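You operate a simulated robot arm through the tools that you are given. There is no shell and no other tool. Be economical: measure what you need, move in short steps, check, and stop when the job is done.

Carry out the task below with a simulated robot arm. There is one attempt and no reset: what you move stays moved.

## Task
Lower the frame to mark M and set it on its lock.

Only the result counts: the job must be done as asked and must still hold three seconds after the hand-in. Knocking over, shifting, dropping, spilling or breaking anything else fails it.

## Robot
A 7-joint arm with a two-finger gripper on a trunk, on a base that drives. Base frame: it is fixed to the floor where the robot stands at the start and does not move with it; the origin is under the middle of the robot, x ahead of it, y to its left, z up. Lengths are in m, angles in degrees, forces in N, time in s.
With the tool pointing down near the work surface it reaches from about 0.28 to 0.72 m from the robot's upright axis, wherever it stands. Its first joint turns from -166.0 to 166.0 degrees. Places, roughly: main switch [0.4, -0.2, 1.1]; release lever [0.4, -0.2, 0.8]. Payload 2.94 kg.
The tool frame sits at the grasp point between the pads (the TCP): z along the fingers, y along the line on which they close. The tips reach 0.03 m beyond it. The gripper opens to 0.138 m. The gripper's body begins 0.109 m behind the TCP.
Orientation is that of the tool frame in the base frame, as a unit quaternion [x, y, z, w]. With the fingers straight down and closing along the base's y, the tool's x points along the base's -x, its y along +y and its z along -z.

## Interface
- The arm moves only by the tool jog_arm. Its argument "rows" is a list of rows, each a list of 7 numbers: the shift along the tool's x, y, z in units of 20 mm (1.0 is 20 mm), then the turn, a rotation vector about the tool's x, y, z in units of 5 degrees (1.0 is 5 degrees), then the finger opening in m, from 0 to 0.138. In form: [[tx, ty, tz, ax, ay, az, claw], ...]. A call has 1 to 10 rows; each row shifts and turns the commanded pose from where the row before left it, along the tool's axes as they then stand. A call with a number of a shift or a turn outside -1 to 1 is refused whole. A row lasts 0.2 s, in which the tool goes at most 0.05 m and 8.6 degrees; a call with a longer step from one row to the next is refused whole, and so is a gripper value outside its range. Where a pose cannot be reached the arm comes as near as it can. A force on the tool above 60 N (or 10 N above the force at the start of the call, whichever is more), or a blocked arm, ends the call early, and 0.2 s more pass. The fingers move at their own pace and stop on an object; they squeeze with about 34 N. The grip force told is the motor's: it shows also when the fingers shut on nothing. Time passes only in rows, and 0.2 s behind the last, so rows that do not move let the fingers close. The reply holds the time, the measured pose of the TCP, the force on the tool along the base axes, the opening and the grip force, in the units named above and with some noise, with the torque about the TCP (base axes, N m) and any sound that the robot's microphone picked up, and new pictures: "pictures" is both (left out), scene, wrist or none.
- Cameras (640 x 400 px; columns grow to the right, rows downward): "scene" is now at [-0.0171, 0.075, 1.5811]; the picture's right is [-0.68, -0.73, 0.00], its down [-0.42, 0.39, -0.82] and it looks along [0.60, -0.56, -0.58] (base axes); focal length 294 px, centre (320, 200). "wrist" rides on the gripper at [0.071, 0.019, -0.146] in the tool frame; the picture's right is [-0.26, 0.97, 0.00], its down [-0.85, -0.23, -0.48] and it looks along [-0.46, -0.12, 0.88] (tool axes); focal length 280 px, centre (320, 200). There is no depth. A picture from a camera that has moved, and an enlarged one, comes with that camera's place and axes in the base frame and with its lens.
- lift_body(by): slides the trunk up (or, below 0, down) by that many m; the arm and the scene camera ride with it, the base frame stays. It gives what a move gives, with no picture.
- base_move(legs): drives the robot by 1 to 6 legs, each [ahead, left, turn to the left] in m, m and degrees, along the robot's own axes; the way and the turn of a leg run together, so that a leg with both is an arc; at most 1.5 m and 180 degrees a leg. The arm and the cameras ride along, it lands a little off, and it stops where it bumps. It gives what a move gives, and a new picture of the scene camera.
- head_to(pan, tilt): turns the head with the scene camera to pan (to the left, within 86 degrees either way) and tilt (down, from -29 to 69), counted from straight ahead of the robot. It gives what a move gives, and a new picture of the scene camera.
- enlarge(camera, box): a new picture of the part [left, top, right, bottom] of that camera's present view, enlarged. No time passes.
- close_job(): hands the job in; it is judged then, once.

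Go step by step. Nothing tells you exact positions but the pictures and the camera data: compare them with the known pose of the tool, close in by small moves and look again before you grip or let go. The budget is 120 turns and 260 pictures, counting those below and the enlarged ones. Unless the task says otherwise, let go and move clear before handing in, and close with one line.

The tools are called after ">>>" as a command line: name --pt "numbers of a row" for each row, then --argument value for the rest, lists and objects as JSON in quotes. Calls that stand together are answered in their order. jog_arm: Moves the arm, as the interface text tells. Its arguments: {"type":"object","properties":{"rows":{"type":"array","items":{"type":"array","items":{"type":"number"}}},"pictures":{"type":"string","enum":["both","scene","wrist","none"]}},"required":["rows"]} The other tools are called the same way: lift_body (by) slides the trunk up or down; base_move (legs) drives the base; head_to (pan, tilt) turns the head that bears the scene camera; enlarge (camera, box) takes an enlarged picture of a part of a camera's view; close_job () hands the job in.

At the start:

```text
time_s: 0.0
position: [0.3765, -0.1118, 1.3749]
orientation: [0.0, 1.0, 0.0, 0.001]
ft_force: [0.5, 0.0, -0.9]
ft_torque: [0.01, 0.02, 0.02]
finger_gap: 0.1378
gripper_force: 0.0
trunk travel left (down, up): [-0.425, 0.029]
robot x, y, heading: [0.0027, -0.0023, 0.0]
head pan, tilt: [-42.9, 35.3]
```

scene: 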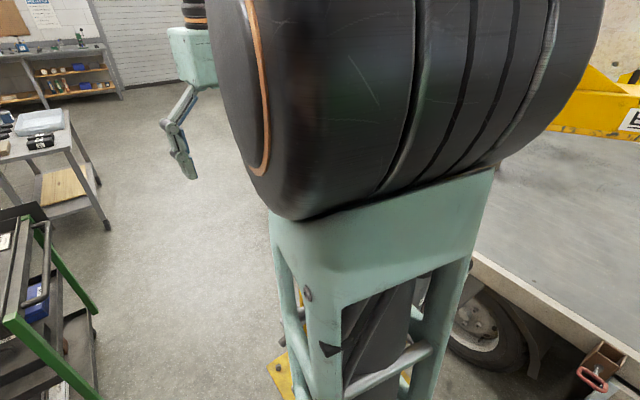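
wrist: 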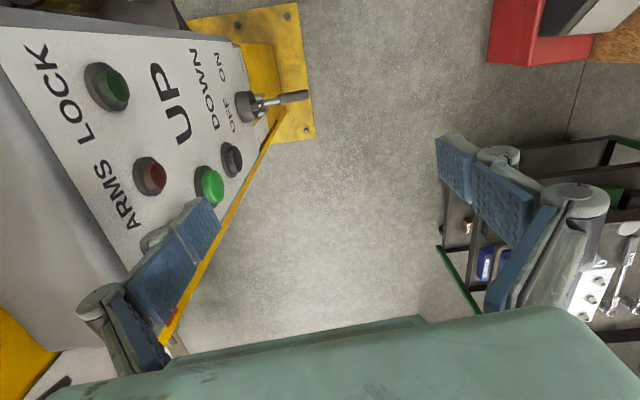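

I see a vehicle lift with a control panel under the gripper, and the arm blocks most of the scene view. I'll enlarge the panel and look around before touching anything.

>>> enlarge --camera "wrist" --box '[0, 0, 340, 400]'

>>> head_to --pan 0 --tilt 10

>>> head_to --pan -80 --tilt 20

```text
1.00 times, centred on (170, 200) of wrist (not enlarged: the box is as wide or as high as the picture)
camera zoom: at [0.3076, -0.0932, 1.5176], right [0.26, 0.97, 0.0], down [0.85, -0.23, 0.48], along [0.46, -0.12, -0.88], focal length 280 px, centre (470, 200)
```

zoom: 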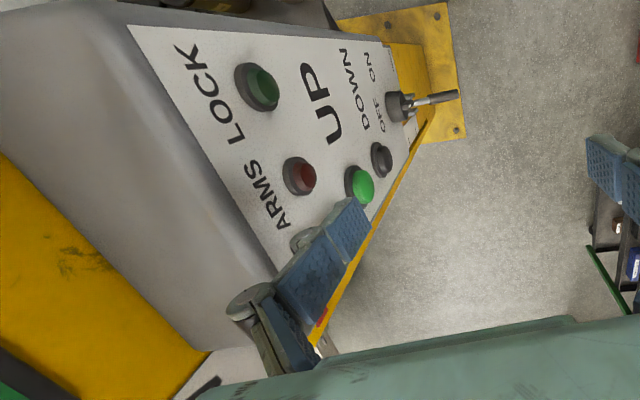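

```text
time_s: 1.1
position: [0.3771, -0.1122, 1.3746]
orientation: [0.0, 1.0, 0.001, 0.0]
ft_force: [-0.9, -0.5, 0.3]
ft_torque: [0.04, 0.0, 0.02]
finger_gap: 0.1378
gripper_force: 0.2
trunk travel left (down, up): [-0.425, 0.029]
robot x, y, heading: [0.0001, 0.0005, -0.2]
head pan, tilt: [0.0, 10.0]
camera scene: at [0.0115, 0.1347, 1.6217], right [0.0, -1.0, 0.0], down [-0.17, 0.0, -0.98], along [0.98, 0.0, -0.17], focal length 294 px, centre (320, 200)
```

scene: 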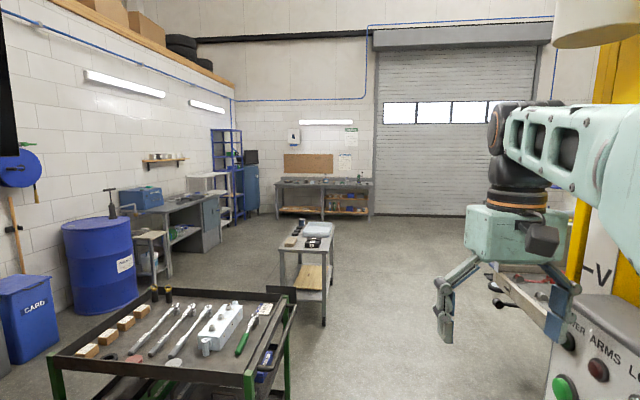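

```text
time_s: 2.6
position: [0.3779, -0.1112, 1.375]
orientation: [0.0, 1.0, 0.0, 0.001]
ft_force: [0.0, -1.1, -0.5]
ft_torque: [0.0, -0.02, -0.02]
finger_gap: 0.1378
gripper_force: 0.0
trunk travel left (down, up): [-0.425, 0.029]
robot x, y, heading: [0.0019, -0.002, 0.1]
head pan, tilt: [-80.0, 20.0]
camera scene: at [-0.0653, 0.0431, 1.6055], right [-0.98, -0.17, 0.0], down [-0.06, 0.34, -0.94], along [0.16, -0.93, -0.34], focal length 294 px, centre (320, 200)
```

scene: 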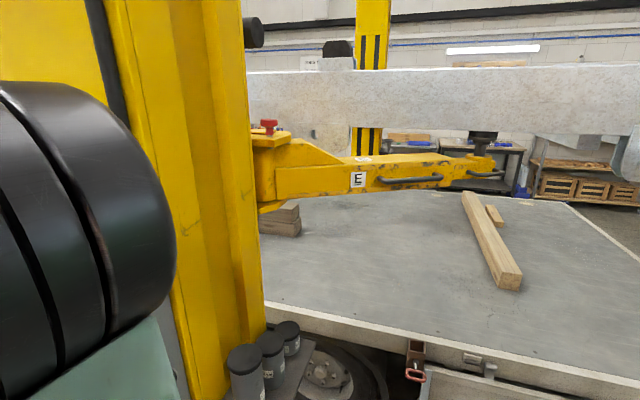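

The lift's yellow post is to the robot's right, with a grey frame on its arms. I'll look at the column, marks and panel from more angles.

>>> head_to --pan -60 --tilt -10

>>> head_to --pan -20 --tilt 45

>>> head_to --pan -86 --tilt 55

```text
time_s: 3.6
position: [0.3776, -0.1119, 1.3742]
orientation: [0.0, 1.0, 0.0, 0.0]
ft_force: [-0.2, -0.3, 0.0]
ft_torque: [-0.02, 0.02, -0.02]
finger_gap: 0.1381
gripper_force: 0.1
trunk travel left (down, up): [-0.425, 0.029]
robot x, y, heading: [0.0031, 0.0001, -0.0]
head pan, tilt: [-60.0, -10.0]
camera scene: at [-0.0394, 0.0617, 1.653], right [-0.87, -0.5, 0.0], down [0.09, -0.15, -0.98], along [0.49, -0.85, 0.17], focal length 294 px, centre (320, 200)
```

scene: 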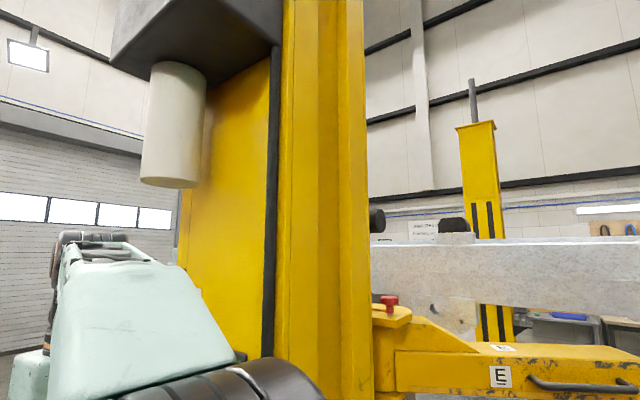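

```text
time_s: 4.8
position: [0.3775, -0.1118, 1.3733]
orientation: [0.0, 1.0, 0.0, 0.001]
ft_force: [-0.3, -0.6, -0.1]
ft_torque: [0.0, 0.01, -0.02]
finger_gap: 0.138
gripper_force: 0.1
trunk travel left (down, up): [-0.425, 0.029]
robot x, y, heading: [-0.0016, -0.0021, 0.0]
head pan, tilt: [-20.0, 45.0]
camera scene: at [-0.0051, 0.1069, 1.5669], right [-0.34, -0.94, 0.0], down [-0.66, 0.24, -0.71], along [0.66, -0.24, -0.71], focal length 294 px, centre (320, 200)
```

scene: 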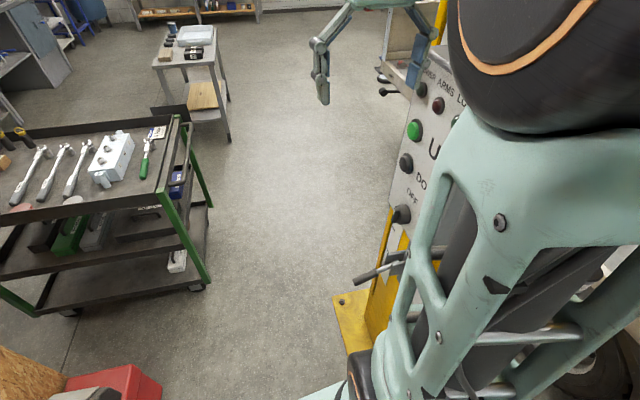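

```text
time_s: 6.2
position: [0.3778, -0.113, 1.3747]
orientation: [-0.001, 1.0, 0.0, 0.0]
ft_force: [0.7, 0.2, -0.3]
ft_torque: [-0.01, 0.02, 0.02]
finger_gap: 0.1381
gripper_force: 0.1
trunk travel left (down, up): [-0.425, 0.029]
robot x, y, heading: [-0.0024, 0.0, -0.0]
head pan, tilt: [-85.9, 55.0]
camera scene: at [-0.0614, 0.0623, 1.5574], right [-0.96, -0.27, 0.0], down [-0.21, 0.76, -0.62], along [0.17, -0.6, -0.79], focal length 294 px, centre (320, 200)
```

scene: 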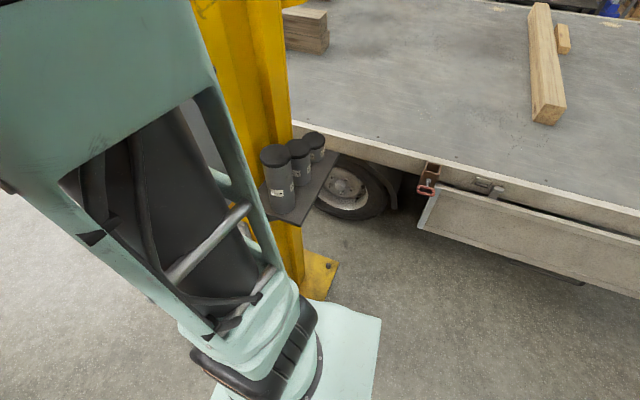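

I need a clear view of the panel and of any scale on the post, so I'll check the left side for room to move.

>>> head_to --pan 80 --tilt 40

>>> head_to --pan 30 --tilt 60

```text
time_s: 8.7
position: [0.3786, -0.112, 1.374]
orientation: [0.0, 1.0, -0.001, 0.0]
ft_force: [-0.6, -0.5, -0.9]
ft_torque: [0.01, -0.01, 0.0]
finger_gap: 0.1381
gripper_force: 0.0
trunk travel left (down, up): [-0.425, 0.029]
robot x, y, heading: [-0.0045, -0.0024, 0.0]
head pan, tilt: [80.0, 40.0]
camera scene: at [-0.0667, 0.2185, 1.5741], right [0.98, -0.17, 0.0], down [-0.11, -0.63, -0.77], along [0.13, 0.75, -0.64], focal length 294 px, centre (320, 200)
```

scene: 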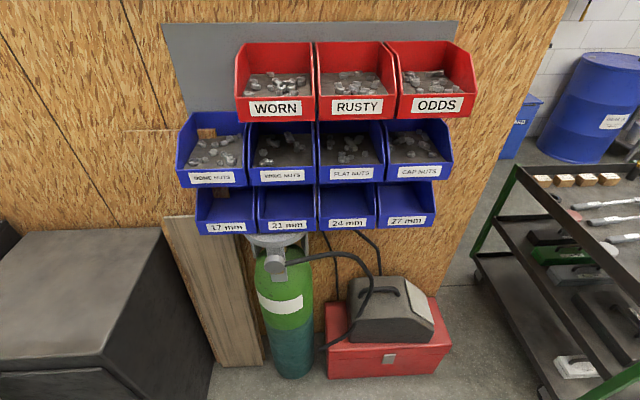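

```text
time_s: 9.9
position: [0.3781, -0.1133, 1.3726]
orientation: [0.0, 1.0, 0.0, 0.0]
ft_force: [0.6, 0.0, -0.1]
ft_torque: [0.02, -0.02, 0.01]
finger_gap: 0.1382
gripper_force: 0.0
trunk travel left (down, up): [-0.425, 0.029]
robot x, y, heading: [0.0022, -0.0014, 0.2]
head pan, tilt: [30.0, 60.0]
camera scene: at [-0.0238, 0.1682, 1.5474], right [0.5, -0.87, 0.0], down [-0.75, -0.43, -0.5], along [0.43, 0.25, -0.87], focal length 294 px, centre (320, 200)
```

scene: 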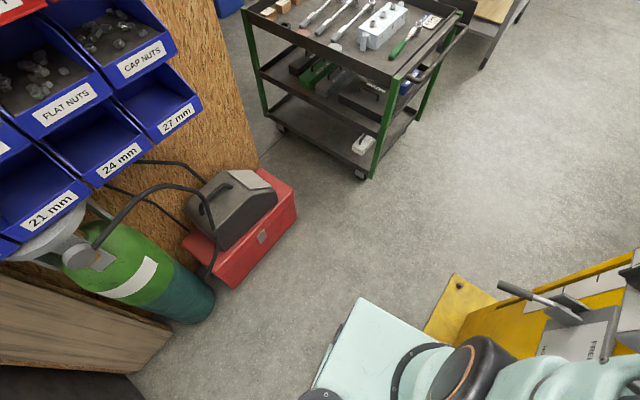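

The arm itself hides the panel. I'll swing the hand to the left to open the view.

>>> jog_arm --pt "0 1 0 0 0 0 0.138" --pt "0 1 0 0 0 0 0.138" --pt "0 1 0 0 0 0 0.138" --pt "0 1 0 0 0 0 0.138" --pt "0 1 0 0 0 0 0.138" --pt "0 1 0 0 0 0 0.138" --pt "0 1 0 0 0 0 0.138" --pt "0 1 0 0 0 0 0.138" --pt "0 1 0 0 0 0 0.138" --pt "0 1 0 0 0 0 0.138" --pictures "wrist"

>>> head_to --pan -42 --tilt 40

```text
time_s: 12.1
position: [0.3783, 0.089, 1.3743]
orientation: [0.0, 1.0, 0.0, -0.001]
ft_force: [0.1, 0.9, 0.5]
ft_torque: [-0.01, -0.01, 0.06]
finger_gap: 0.1378
gripper_force: 0.0
trunk travel left (down, up): [-0.425, 0.029]
robot x, y, heading: [-0.0018, -0.0007, 0.2]
head pan, tilt: [30.0, 60.0]
camera wrist: at [0.3089, 0.1082, 1.5173], right [0.26, 0.97, 0.0], down [0.85, -0.23, 0.48], along [0.46, -0.12, -0.88], focal length 280 px, centre (320, 200)
```

wrist: 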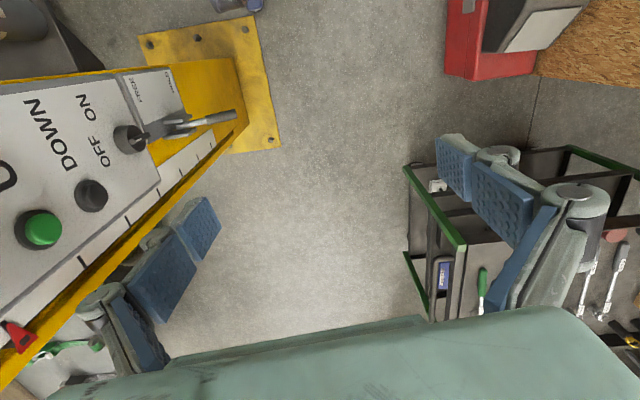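

```text
time_s: 13.5
position: [0.3795, 0.0881, 1.3738]
orientation: [0.0, 1.0, 0.0, 0.001]
ft_force: [-0.3, 0.6, -0.1]
ft_torque: [0.02, 0.02, -0.03]
finger_gap: 0.1378
gripper_force: 0.1
trunk travel left (down, up): [-0.425, 0.029]
robot x, y, heading: [-0.0017, -0.0023, -0.1]
head pan, tilt: [-42.0, 40.0]
camera scene: at [-0.0012, 0.1492, 1.5673], right [0.18, -0.98, 0.0], down [-0.69, -0.12, -0.71], along [0.7, 0.13, -0.7], focal length 294 px, centre (320, 200)
```

scene: 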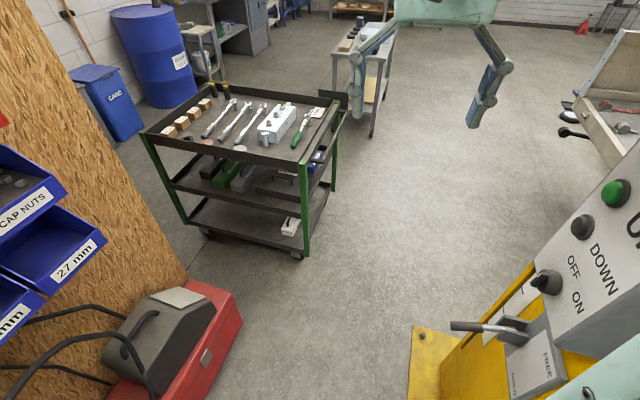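

There's a scale with a red pointer on the post edge, and a release lever labelled FREE. I'll look again now that the head has settled.

>>> enlarge --camera "scene" --box '[0, 0, 640, 400]'

>>> enlarge --camera "wrist" --box '[0, 40, 260, 380]'

```text
1.00 times, centred on (320, 200) of scene (not enlarged: the box is as wide or as high as the picture)
camera zoom: at [-0.0012, 0.1492, 1.5673], right [0.18, -0.98, 0.0], down [-0.69, -0.12, -0.71], along [0.7, 0.13, -0.7], focal length 294 px, centre (320, 200)
```

zoom: 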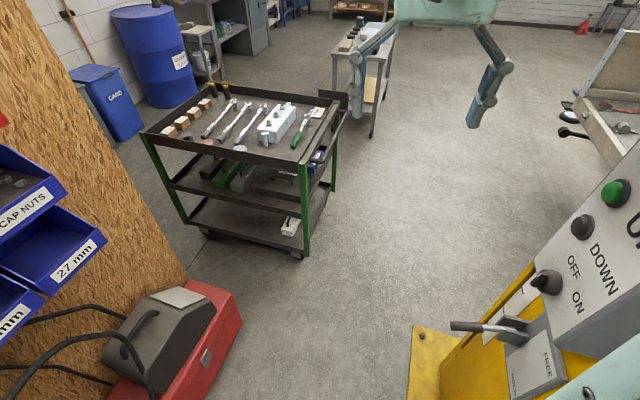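

```text
1.18 times, centred on (130, 210) of wrist
camera zoom: at [0.3086, 0.1076, 1.5176], right [0.26, 0.97, 0.0], down [0.85, -0.23, 0.48], along [0.46, -0.12, -0.88], focal length 330 px, centre (544, 188)
```

zoom: 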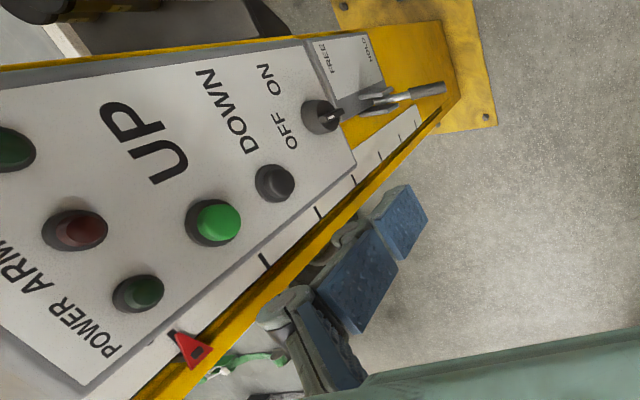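

>>> head_to --pan -45 --tilt 40

```text
time_s: 14.2
position: [0.3786, 0.0889, 1.3728]
orientation: [0.001, 1.0, 0.0, 0.0]
ft_force: [0.4, 0.0, -0.4]
ft_torque: [0.01, 0.04, -0.01]
finger_gap: 0.1379
gripper_force: 0.1
trunk travel left (down, up): [-0.425, 0.029]
robot x, y, heading: [-0.003, -0.001, 0.0]
head pan, tilt: [-45.0, 40.0]
camera scene: at [-0.0008, 0.1492, 1.568], right [0.18, -0.98, 0.0], down [-0.69, -0.12, -0.72], along [0.71, 0.13, -0.7], focal length 294 px, centre (320, 200)
```

scene: 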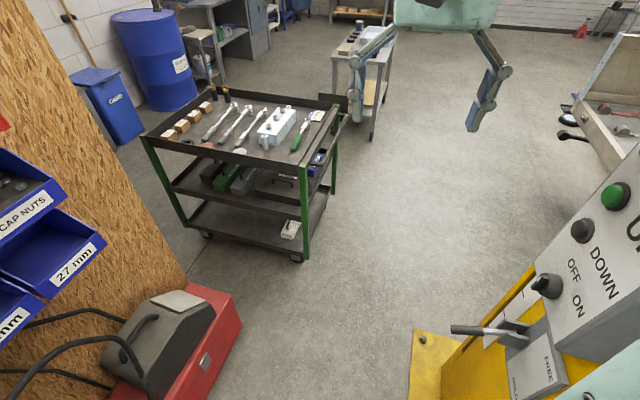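

The arm's elbow blocks the head from turning right, so I'll shift the robot left, then turn it towards the panel to see it squarely.

>>> base_move --legs '[[0, 0.28, 0], [0, 0, -50]]'

>>> head_to --pan 5 --tilt 30

```text
time_s: 19.5
position: [0.3118, 0.0469, 1.3733]
orientation: [0.422, 0.907, 0.0, 0.0]
ft_force: [0.5, 0.2, 0.3]
ft_torque: [-0.04, 0.01, -0.02]
finger_gap: 0.138
gripper_force: 0.0
trunk travel left (down, up): [-0.425, 0.029]
robot x, y, heading: [0.0002, 0.2777, -49.8]
head pan, tilt: [-45.0, 40.0]
camera scene: at [0.1137, 0.3745, 1.5699], right [-0.64, -0.77, 0.0], down [-0.52, 0.44, -0.73], along [0.56, -0.47, -0.68], focal length 294 px, centre (320, 200)
```

scene: 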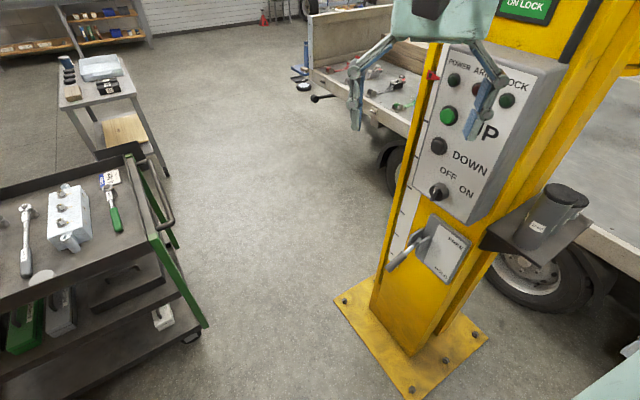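

```text
time_s: 20.7
position: [0.3122, 0.0468, 1.3727]
orientation: [0.422, 0.907, 0.0, 0.0]
ft_force: [-0.6, 0.3, -0.4]
ft_torque: [0.0, 0.0, -0.02]
finger_gap: 0.138
gripper_force: 0.0
trunk travel left (down, up): [-0.425, 0.029]
robot x, y, heading: [0.0007, 0.2806, -50.0]
head pan, tilt: [5.0, 30.0]
camera scene: at [0.118, 0.3702, 1.5851], right [-0.65, -0.76, 0.0], down [-0.41, 0.35, -0.84], along [0.64, -0.54, -0.54], focal length 294 px, centre (320, 200)
```

scene: 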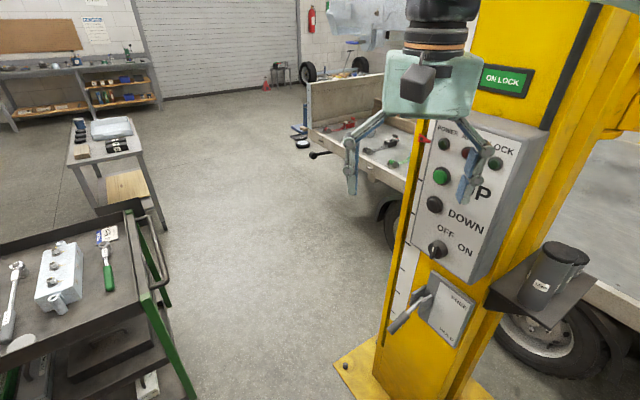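

Now I see the panel: lamps on top, UP, DOWN, an OFF/ON switch, the lever plate below, an ON LOCK sign and a scale on the left edge. I'll enlarge these.

>>> enlarge --camera "scene" --box '[380, 100, 540, 200]'

>>> enlarge --camera "scene" --box '[360, 180, 520, 280]'

>>> enlarge --camera "scene" --box '[350, 260, 510, 360]'

>>> enlarge --camera "scene" --box '[440, 30, 600, 130]'

```text
4.00 times, centred on (460, 150) of scene
camera zoom: at [0.118, 0.3702, 1.5851], right [-0.65, -0.76, 0.0], down [-0.41, 0.35, -0.84], along [0.64, -0.54, -0.54], focal length 1175 px, centre (-240, 400)
```

zoom: 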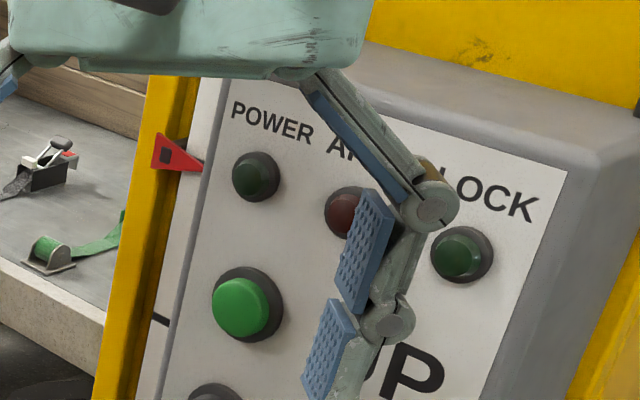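

```text
4.00 times, centred on (440, 230) of scene
camera zoom: at [0.118, 0.3702, 1.5851], right [-0.65, -0.76, 0.0], down [-0.41, 0.35, -0.84], along [0.64, -0.54, -0.54], focal length 1175 px, centre (-160, 80)
```

zoom: 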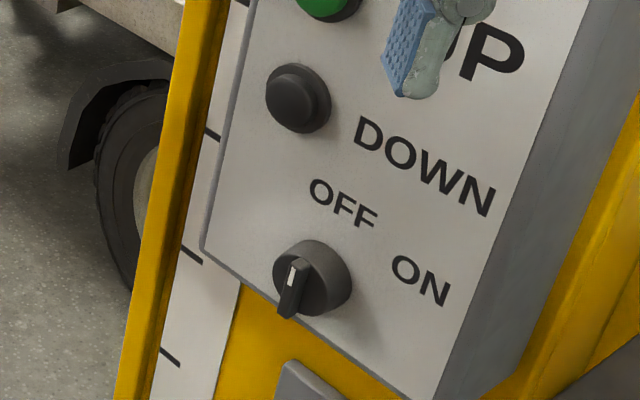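

```text
4.00 times, centred on (430, 310) of scene
camera zoom: at [0.118, 0.3702, 1.5851], right [-0.65, -0.76, 0.0], down [-0.41, 0.35, -0.84], along [0.64, -0.54, -0.54], focal length 1175 px, centre (-120, -240)
```

zoom: 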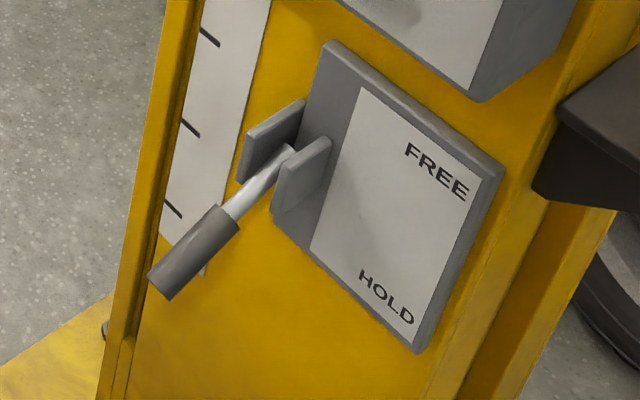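

```text
4.00 times, centred on (520, 80) of scene
camera zoom: at [0.118, 0.3702, 1.5851], right [-0.65, -0.76, 0.0], down [-0.41, 0.35, -0.84], along [0.64, -0.54, -0.54], focal length 1175 px, centre (-480, 680)
```

zoom: 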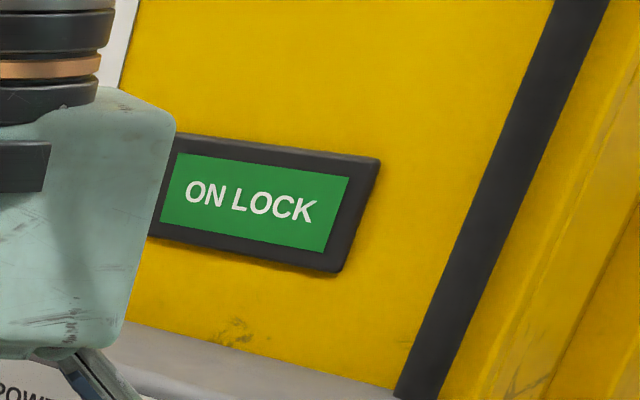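

The panel faces +y, with its text running toward -x, and the lever is now at HOLD. I'll retract the hand a little and stand squarely in front of the panel.

>>> jog_arm --pt "1 0 0 0 0 0 0.1" --pt "1 0 0 0 0 0 0.06" --pt "1 0 0 0 0 0 0.02" --pt "1 0 0 0 0 0 0" --pt "0 0 0 0 0 0 0" --pictures "none"

>>> base_move --legs '[[0.12, 0.24, 0], [0, 0, -40]]'

```text
time_s: 22.1
position: [0.2686, 0.0914, 1.342]
orientation: [0.43, 0.901, 0.022, -0.052]
ft_force: [0.2, -0.2, 0.1]
ft_torque: [-0.01, -0.02, 0.02]
finger_gap: 0.0
gripper_force: 28.4
trunk travel left (down, up): [-0.425, 0.029]
robot x, y, heading: [0.0001, 0.2814, -49.9]
head pan, tilt: [5.0, 30.0]
stopped in row 5: the arm was blocked; the commanded pose is now the measured one
```

```text
time_s: 26.7
position: [0.3436, 0.0257, 1.3418]
orientation: [0.716, 0.696, 0.037, -0.042]
ft_force: [-0.7, -0.1, 0.1]
ft_torque: [0.0, -0.02, -0.01]
finger_gap: 0.0
gripper_force: 28.7
trunk travel left (down, up): [-0.425, 0.029]
robot x, y, heading: [0.2632, 0.3485, -90.4]
head pan, tilt: [5.0, 30.0]
camera scene: at [0.4154, 0.3359, 1.5861], right [-0.98, -0.21, 0.0], down [-0.11, 0.52, -0.85], along [0.18, -0.83, -0.53], focal length 294 px, centre (320, 200)
```

scene: 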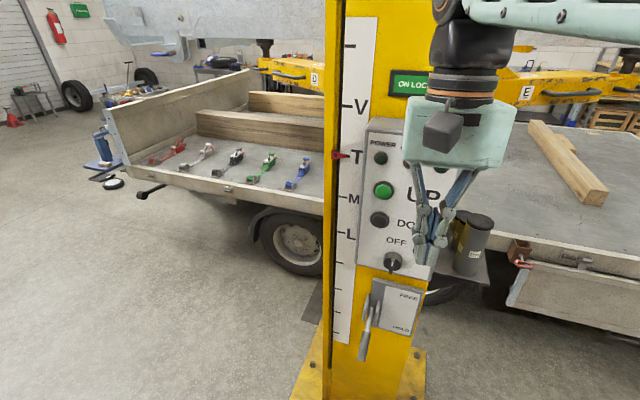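

Now the scale is readable: V, T, M and L, with the red pointer at T and M below it. I'll enlarge it to get accurate readings.

>>> enlarge --camera "scene" --box '[310, 120, 470, 220]'

>>> enlarge --camera "scene" --box '[310, 210, 470, 310]'

>>> enlarge --camera "scene" --box '[100, 20, 420, 220]'

>>> enlarge --camera "scene" --box '[320, 260, 480, 360]'

```text
4.00 times, centred on (390, 170) of scene
camera zoom: at [0.4154, 0.3359, 1.5861], right [-0.98, -0.21, 0.0], down [-0.11, 0.52, -0.85], along [0.18, -0.83, -0.53], focal length 1175 px, centre (40, 320)
```

zoom: 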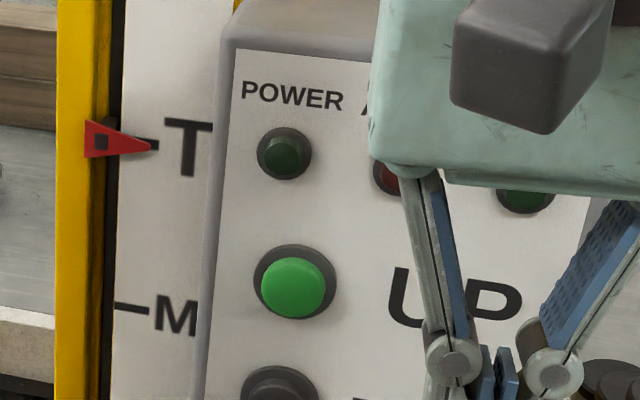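

```text
4.00 times, centred on (390, 260) of scene
camera zoom: at [0.4154, 0.3359, 1.5861], right [-0.98, -0.21, 0.0], down [-0.11, 0.52, -0.85], along [0.18, -0.83, -0.53], focal length 1175 px, centre (40, -40)
```

zoom: 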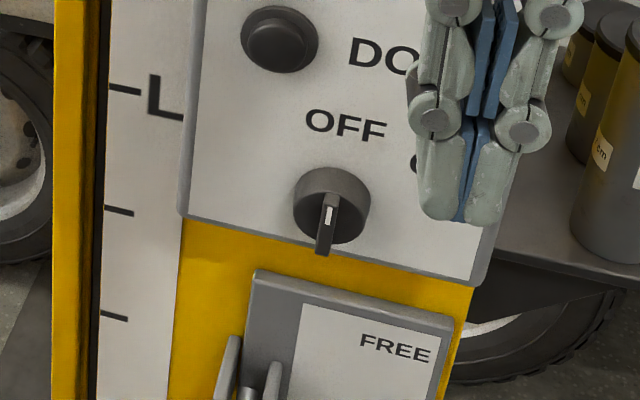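

```text
2.00 times, centred on (260, 120) of scene
camera zoom: at [0.4154, 0.3359, 1.5861], right [-0.98, -0.21, 0.0], down [-0.11, 0.52, -0.85], along [0.18, -0.83, -0.53], focal length 588 px, centre (440, 360)
```

zoom: 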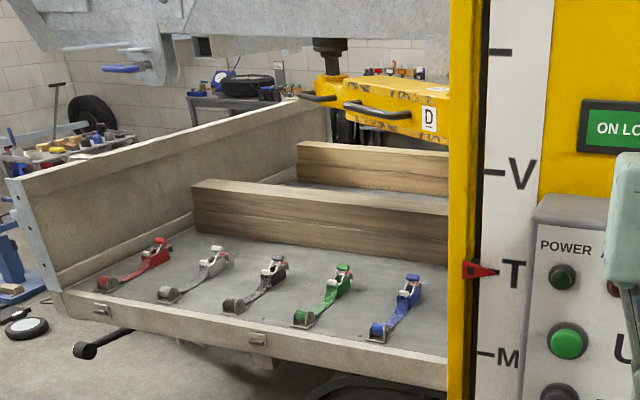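

```text
4.00 times, centred on (400, 310) of scene
camera zoom: at [0.4154, 0.3359, 1.5861], right [-0.98, -0.21, 0.0], down [-0.11, 0.52, -0.85], along [0.18, -0.83, -0.53], focal length 1175 px, centre (0, -240)
```

zoom: 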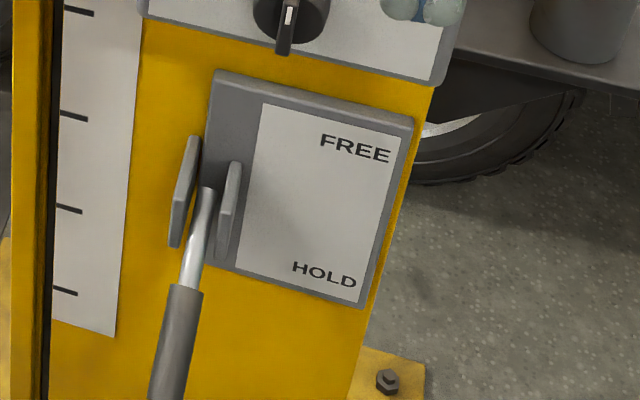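

I place the switch at about (0.353, -0.215, 1.077), DOWN at (0.397, y, 1.194), UP at (0.396, y, 1.267), and the lever handle end at about (0.398, -0.17, 0.72). Next I'll turn the closed hand horizontal, facing the panel.

>>> jog_arm --pt "-0.38 0 0.37 0 -1 0 0" --pt "-0.34 0 0.41 0 -1 0 0" --pt "-0.31 0 0.43 0 -1 0 0" --pt "-0.27 0 0.46 0 -1 0 0" --pt "-0.23 0 0.48 0 -1 0 0" --pt "-0.18 0 0.5 0 -1 0 0" --pt "-0.14 0 0.51 0 -1 0 0" --pt "-0.09 0 0.52 0 -1 0 0" --pt "-0.05 0 0.53 0 -1 0 0" --pt "0 0 0.53 0 -1 0 0"

```text
time_s: 27.7
position: [0.3381, -0.0142, 1.2582]
orientation: [0.723, 0.69, -0.031, 0.015]
ft_force: [1.0, -0.1, 0.2]
ft_torque: [0.0, 0.06, -0.03]
finger_gap: 0.0
gripper_force: 28.4
trunk travel left (down, up): [-0.425, 0.029]
robot x, y, heading: [0.26, 0.3421, -90.6]
head pan, tilt: [5.0, 30.0]
stopped in row 5: the arm was blocked; the commanded pose is now the measured one
camera scene: at [0.4167, 0.3371, 1.5829], right [-0.97, -0.23, 0.0], down [-0.13, 0.55, -0.83], along [0.19, -0.81, -0.56], focal length 294 px, centre (320, 200)
camera wrist: at [0.3637, 0.0656, 1.3963], right [0.95, -0.3, 0.0], down [-0.26, -0.8, 0.54], along [-0.17, -0.51, -0.84], focal length 280 px, centre (320, 200)
```

scene: 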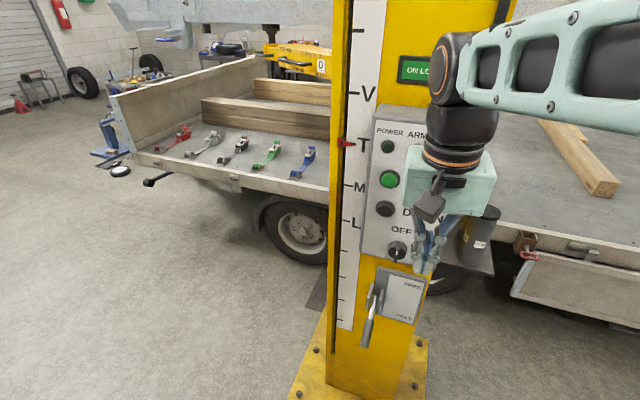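
wrist: 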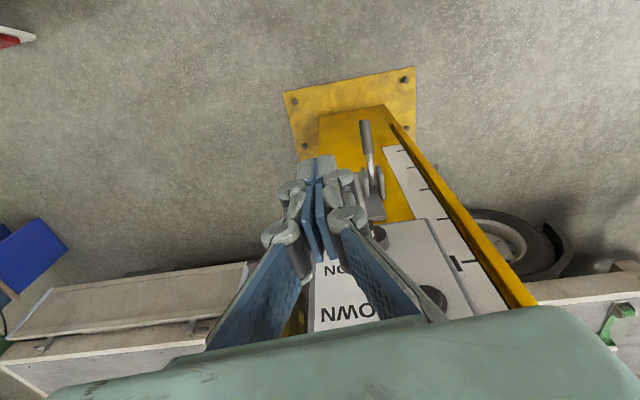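

The arm is crowded close to the head. Lowering the trunk should make a horizontal approach easier and give a more frontal view.

>>> head_to --pan 35 --tilt 20

>>> lift_body --by -0.2

>>> jog_arm --pt "-0.3 0 0.2 0 -1 0 0" --pt "-0.3 0 0.2 0 -1 0 0" --pt "-0.3 0 0 0 -1 0 0" --pt "-0.3 0 0.1 0 -1 0 0" --pt "-0.2 0 0.1 0 -1 0 0" --pt "-0.2 0 0.1 0 -1 0 0"

```text
time_s: 28.6
position: [0.338, -0.0137, 1.2594]
orientation: [0.721, 0.692, -0.033, 0.016]
ft_force: [-0.3, 0.2, 0.6]
ft_torque: [0.01, -0.02, 0.03]
finger_gap: 0.0003
gripper_force: 28.5
trunk travel left (down, up): [-0.425, 0.029]
robot x, y, heading: [0.2657, 0.3439, -90.5]
head pan, tilt: [35.0, 20.0]
camera scene: at [0.4492, 0.3466, 1.6055], right [-0.83, -0.56, 0.0], down [-0.19, 0.28, -0.94], along [0.53, -0.78, -0.34], focal length 294 px, centre (320, 200)
```

scene: 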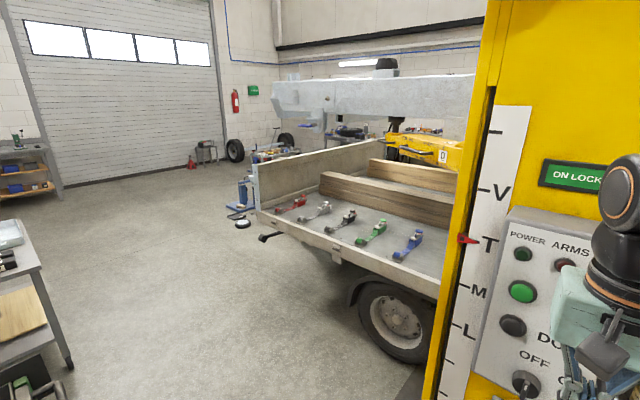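

```text
time_s: 30.8
position: [0.3364, -0.0122, 1.0588]
orientation: [0.722, 0.691, -0.032, 0.015]
ft_force: [-0.5, 0.1, -0.7]
ft_torque: [-0.02, -0.01, -0.01]
finger_gap: 0.0
gripper_force: 28.9
trunk travel left (down, up): [-0.225, 0.229]
robot x, y, heading: [0.2605, 0.3461, -90.7]
head pan, tilt: [35.0, 20.0]
```

```text
time_s: 32.2
position: [0.3357, -0.0459, 1.0535]
orientation: [0.688, 0.664, -0.218, 0.194]
ft_force: [0.2, 0.0, -0.8]
ft_torque: [-0.01, -0.01, 0.01]
finger_gap: 0.0
gripper_force: 28.1
trunk travel left (down, up): [-0.225, 0.229]
robot x, y, heading: [0.2609, 0.3479, -90.5]
head pan, tilt: [35.0, 20.0]
camera scene: at [0.4493, 0.3466, 1.4055], right [-0.83, -0.56, 0.0], down [-0.19, 0.28, -0.94], along [0.53, -0.78, -0.34], focal length 294 px, centre (320, 200)
camera wrist: at [0.3641, 0.0922, 1.1323], right [0.96, -0.26, 0.12], down [-0.23, -0.43, 0.87], along [-0.17, -0.87, -0.47], focal length 280 px, centre (320, 200)
```

scene: 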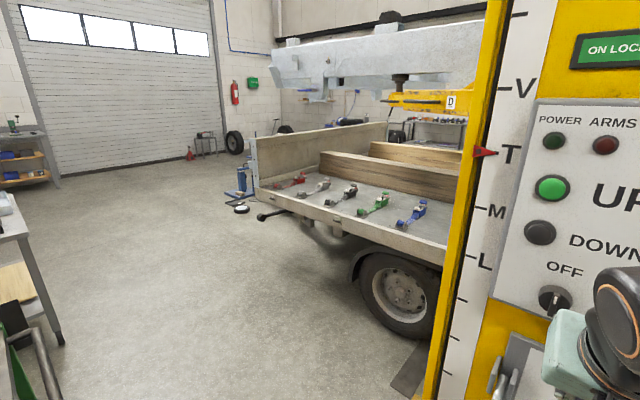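
wrist: 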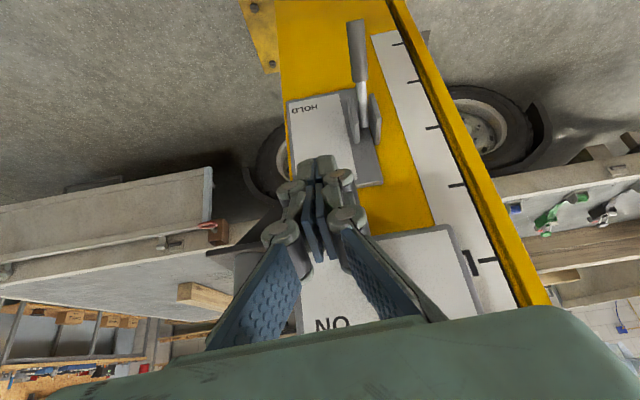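

That works. I'll keep rotating to horizontal.

>>> jog_arm --pt "-0.1 0 0.1 0 -1 0 0" --pt "-0.1 0 0.1 0 -1 0 0" --pt "-0.1 0 0.1 0 -1 0 0" --pt "-0.1 0 0.1 0 -1 0 0" --pt "-0.1 0 0.1 0 -1 0 0" --pt "0 0 0.1 0 -1 0 0" --pt "0 0 0.1 0 -1 0 0" --pt "0 0 0.1 0 -1 0 0" --pt "0 0 0.1 0 -1 0 0" --pt "0 0 0.1 0 -1 0 0"

```text
time_s: 33.8
position: [0.3156, -0.0931, 1.1195]
orientation: [0.633, 0.522, -0.382, 0.426]
ft_force: [0.0, -0.4, 0.4]
ft_torque: [0.03, 0.02, -0.01]
finger_gap: 0.0
gripper_force: 28.8
out of reach, approached as far as the arm can: row 5, 6, 7, 8
trunk travel left (down, up): [-0.225, 0.229]
robot x, y, heading: [0.2595, 0.3413, -90.5]
head pan, tilt: [35.0, 20.0]
stopped in row 8: the arm was blocked; the commanded pose is now the measured one
camera scene: at [0.4511, 0.3475, 1.4054], right [-0.81, -0.58, 0.0], down [-0.2, 0.28, -0.94], along [0.55, -0.76, -0.34], focal length 294 px, centre (320, 200)
camera wrist: at [0.3531, 0.0652, 1.1046], right [0.91, -0.18, 0.38], down [-0.35, 0.18, 0.92], along [-0.24, -0.97, 0.11], focal length 280 px, centre (320, 200)
```

scene: 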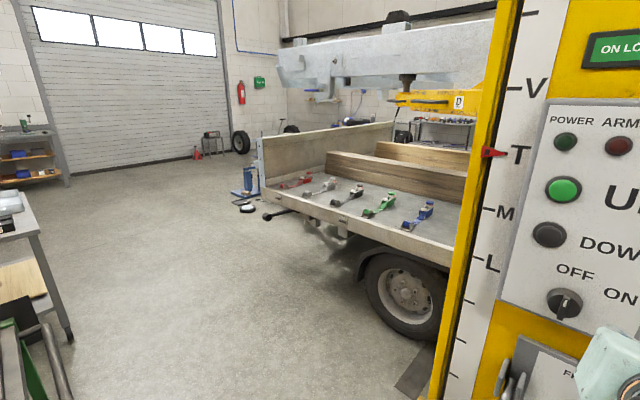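
wrist: 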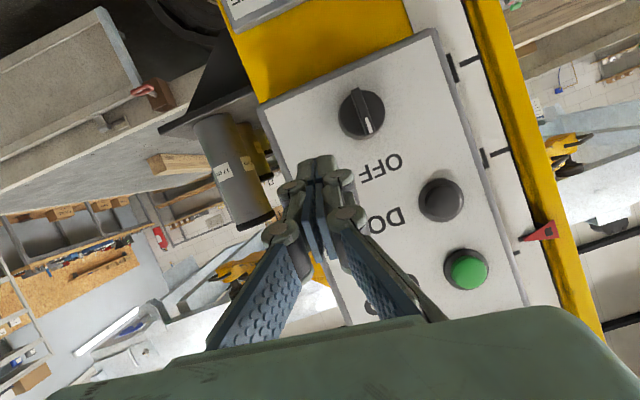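

The wrist is at its limit this close in. I'll stand further off at an angle so the arm can stretch, then try the horizontal pose again.

>>> base_move --legs '[[0, 0, 40], [-0.184, -0.289, 0]]'

```text
time_s: 38.8
position: [0.2422, 0.0005, 1.1206]
orientation: [0.422, 0.703, -0.217, 0.53]
ft_force: [-0.5, -0.1, 0.4]
ft_torque: [0.01, -0.02, 0.0]
finger_gap: 0.0
gripper_force: 29.0
trunk travel left (down, up): [-0.225, 0.229]
robot x, y, heading: [-0.0772, 0.3077, -51.2]
head pan, tilt: [35.0, 20.0]
camera scene: at [0.0658, 0.4274, 1.4055], right [-0.27, -0.96, 0.0], down [-0.33, 0.09, -0.94], along [0.9, -0.26, -0.34], focal length 294 px, centre (320, 200)
```

scene: 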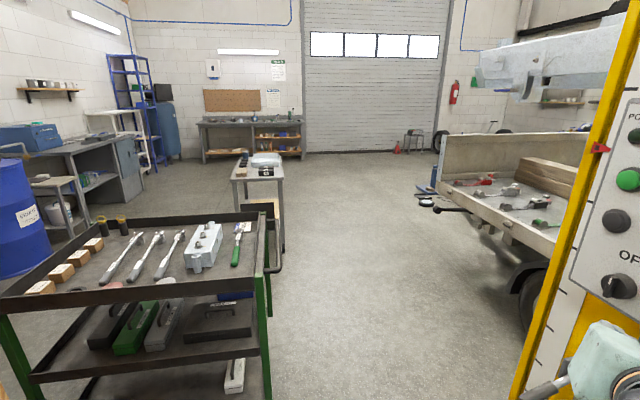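

Standing further away now, I'll turn the tool to point straight at the panel (-y) and move it across.

>>> jog_arm --pt "-0.06 0.26 0.82 0.87 -0.55 -0.05 0" --pt "-0.06 0.26 0.82 0.87 -0.55 -0.05 0" --pt "-0.06 0.26 0.82 0.87 -0.55 -0.05 0" --pt "-0.06 0.26 0.82 0.87 -0.55 -0.05 0" --pt "0.19 0.69 0.5 0.87 -0.55 -0.05 0" --pt "0.19 0.69 0.5 0.87 -0.55 -0.05 0" --pt "0.19 0.69 0.5 0.87 -0.55 -0.05 0" --pt "0.19 0.69 0.5 0.87 -0.55 -0.05 0" --pictures "wrist"

>>> head_to --pan 10 --tilt 20

```text
time_s: 39.3
position: [0.2298, -0.0156, 1.1455]
orientation: [0.479, 0.639, -0.186, 0.573]
ft_force: [0.7, -0.1, -0.4]
ft_torque: [-0.01, 0.01, -0.05]
finger_gap: 0.0
gripper_force: 28.1
trunk travel left (down, up): [-0.225, 0.229]
robot x, y, heading: [-0.0771, 0.3039, -50.9]
head pan, tilt: [35.0, 20.0]
stopped in row 2: the arm was blocked; the commanded pose is now the measured one
camera wrist: at [0.1742, 0.1357, 1.1248], right [0.77, 0.35, 0.54], down [-0.55, -0.07, 0.83], along [0.33, -0.93, 0.14], focal length 280 px, centre (320, 200)
```

wrist: 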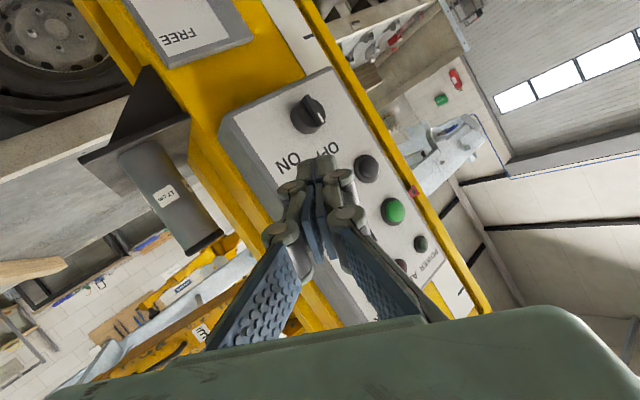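

```text
time_s: 40.2
position: [0.2326, -0.0124, 1.1482]
orientation: [0.475, 0.639, -0.185, 0.576]
ft_force: [-0.3, 0.6, 0.5]
ft_torque: [0.0, 0.03, -0.02]
finger_gap: 0.0
gripper_force: 28.0
trunk travel left (down, up): [-0.225, 0.229]
robot x, y, heading: [-0.0769, 0.3052, -50.9]
head pan, tilt: [10.0, 20.0]
camera scene: at [0.05, 0.3959, 1.4055], right [-0.61, -0.79, 0.0], down [-0.27, 0.21, -0.94], along [0.74, -0.57, -0.34], focal length 294 px, centre (320, 200)
```

scene: 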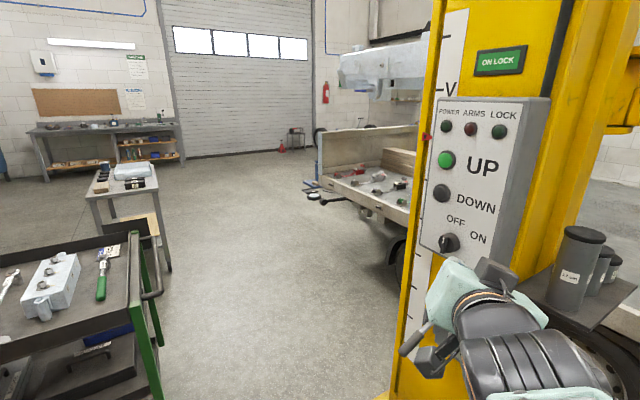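

The wrist flex limit is the issue, so the shoulder should sit lower than the work. I'll lower the trunk further and retry.

>>> lift_body --by -0.215

>>> jog_arm --pt "-1 0 0 0 0 0 0" --pt "-1 0 0 0 0 0 0" --pt "-1 0 0 0 0 0 0" --pt "-1 0 0 0 0 0 0" --pt "-1 0 0 0 0 0 0" --pt "-1 0 0 0 0 0 0" --pt "-1 0 0 0 0 0 0" --pictures "scene"

```text
time_s: 42.5
position: [0.2321, -0.0143, 0.9324]
orientation: [0.477, 0.638, -0.185, 0.575]
ft_force: [-0.2, -0.3, 0.2]
ft_torque: [0.02, 0.0, 0.02]
finger_gap: 0.0001
gripper_force: 27.8
trunk travel left (down, up): [-0.01, 0.444]
robot x, y, heading: [-0.0792, 0.3052, -51.1]
head pan, tilt: [10.0, 20.0]
```

```text
time_s: 44.0
position: [0.214, -0.0724, 1.0601]
orientation: [0.479, 0.639, -0.188, 0.572]
ft_force: [0.1, -0.3, 0.0]
ft_torque: [-0.01, 0.02, -0.02]
finger_gap: 0.0002
gripper_force: 28.5
trunk travel left (down, up): [-0.01, 0.444]
robot x, y, heading: [-0.0778, 0.3075, -50.9]
head pan, tilt: [10.0, 20.0]
camera scene: at [0.0481, 0.3931, 1.1999], right [-0.64, -0.77, 0.0], down [-0.19, 0.16, -0.97], along [0.74, -0.62, -0.25], focal length 294 px, centre (320, 200)
```

scene: 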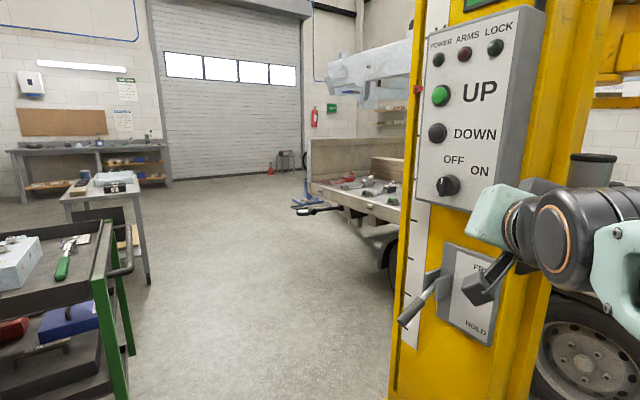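

>>> jog_arm --pt "-0.17 0.75 0.5 0.79 -0.52 -0.33 0" --pt "-0.17 0.75 0.5 0.79 -0.52 -0.33 0" --pt "-0.17 0.75 0.5 0.79 -0.52 -0.33 0" --pt "-0.17 0.75 0.5 0.79 -0.52 -0.33 0" --pt "-0.25 0.87 0.11 0.79 -0.52 -0.33 0" --pt "-0.25 0.87 0.11 0.79 -0.52 -0.33 0" --pt "-0.25 0.87 0.11 0.79 -0.52 -0.33 0" --pt "-0.25 0.87 0.11 0.79 -0.52 -0.33 0"

```text
time_s: 44.7
position: [0.1883, -0.1001, 1.0767]
orientation: [0.544, 0.564, -0.216, 0.582]
ft_force: [0.1, 0.7, -0.2]
ft_torque: [-0.04, 0.0, -0.08]
finger_gap: 0.0
gripper_force: 28.5
trunk travel left (down, up): [-0.01, 0.444]
robot x, y, heading: [-0.0789, 0.3071, -50.9]
head pan, tilt: [10.0, 20.0]
stopped in row 3: the arm was blocked; the commanded pose is now the measured one
camera scene: at [0.0624, 0.417, 1.212], right [-0.39, -0.92, 0.0], down [-0.11, 0.05, -0.99], along [0.91, -0.39, -0.12], focal length 294 px, centre (320, 200)
camera wrist: at [0.1635, 0.0596, 1.0525], right [0.76, 0.21, 0.61], down [-0.63, 0.04, 0.78], along [0.14, -0.98, 0.16], focal length 280 px, centre (320, 200)
```

scene: 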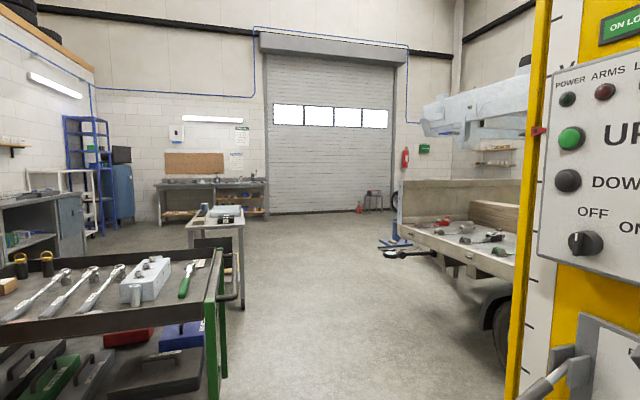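
wrist: 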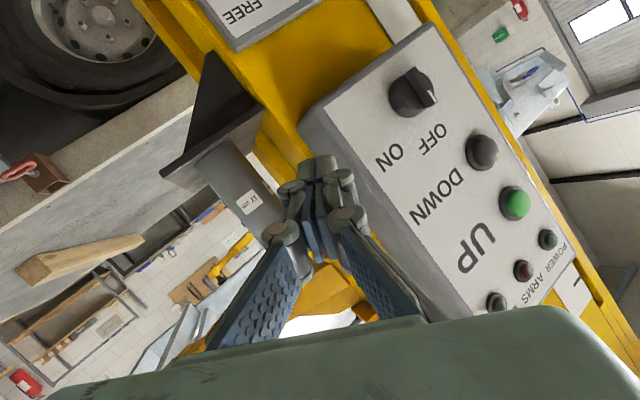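

The tool has picked up an unwanted roll and the arm is pressing the head aside. I'll level the roll first.

>>> jog_arm --pt "0 0 -0.5 0 0 -0.95 0" --pt "0 0 -0.5 0 0 -0.95 0" --pt "0 0 -0.5 0 0 -0.95 0" --pt "0 0 -0.5 0 0 -0.95 0" --pt "0 0 -0.5 0 0 -0.95 0" --pictures "scene"

```text
time_s: 45.9
position: [0.165, -0.0623, 1.0831]
orientation: [0.421, 0.666, -0.331, 0.519]
ft_force: [-0.4, -1.3, 0.0]
ft_torque: [-0.02, 0.01, -0.01]
finger_gap: 0.0003
gripper_force: 28.5
trunk travel left (down, up): [-0.01, 0.444]
robot x, y, heading: [-0.077, 0.3009, -51.0]
head pan, tilt: [10.0, 20.0]
camera scene: at [0.051, 0.3974, 1.2071], right [-0.6, -0.8, 0.0], down [-0.14, 0.1, -0.99], along [0.79, -0.59, -0.17], focal length 294 px, centre (320, 200)
```

scene: 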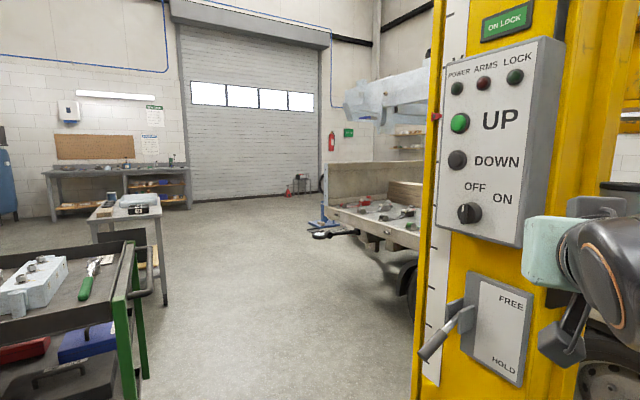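

Levelled. Now I'll drive in front of the panel at a heading of about -80, so the tool points straight at it.

>>> base_move --legs '[[0.202, 0.36, 0], [0, 0, -29]]'

>>> enlarge --camera "wrist" --box '[0, 0, 640, 400]'

```text
time_s: 51.1
position: [0.3677, -0.0578, 1.0887]
orientation: [0.569, 0.54, -0.452, 0.425]
ft_force: [0.1, 0.8, 0.3]
ft_torque: [-0.01, 0.04, 0.02]
finger_gap: 0.0
gripper_force: 27.9
trunk travel left (down, up): [-0.01, 0.444]
robot x, y, heading: [0.3298, 0.379, -79.9]
head pan, tilt: [10.0, 20.0]
camera scene: at [0.4846, 0.3972, 1.209], right [-0.91, -0.41, 0.0], down [-0.06, 0.14, -0.99], along [0.41, -0.9, -0.15], focal length 294 px, centre (320, 200)
```

scene: 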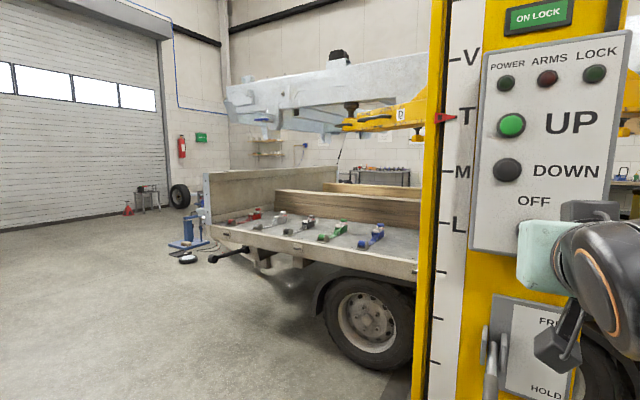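

```text
1.00 times, centred on (320, 200) of wrist (not enlarged: the box is as wide or as high as the picture)
camera zoom: at [0.3963, 0.098, 1.0512], right [0.96, -0.11, 0.25], down [-0.21, 0.28, 0.94], along [-0.18, -0.95, 0.25], focal length 280 px, centre (320, 200)
```

zoom: 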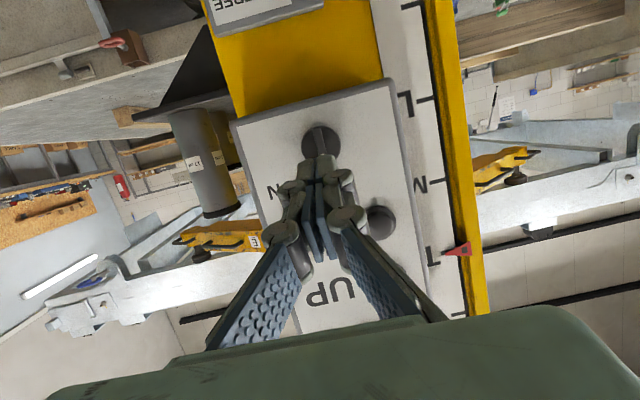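

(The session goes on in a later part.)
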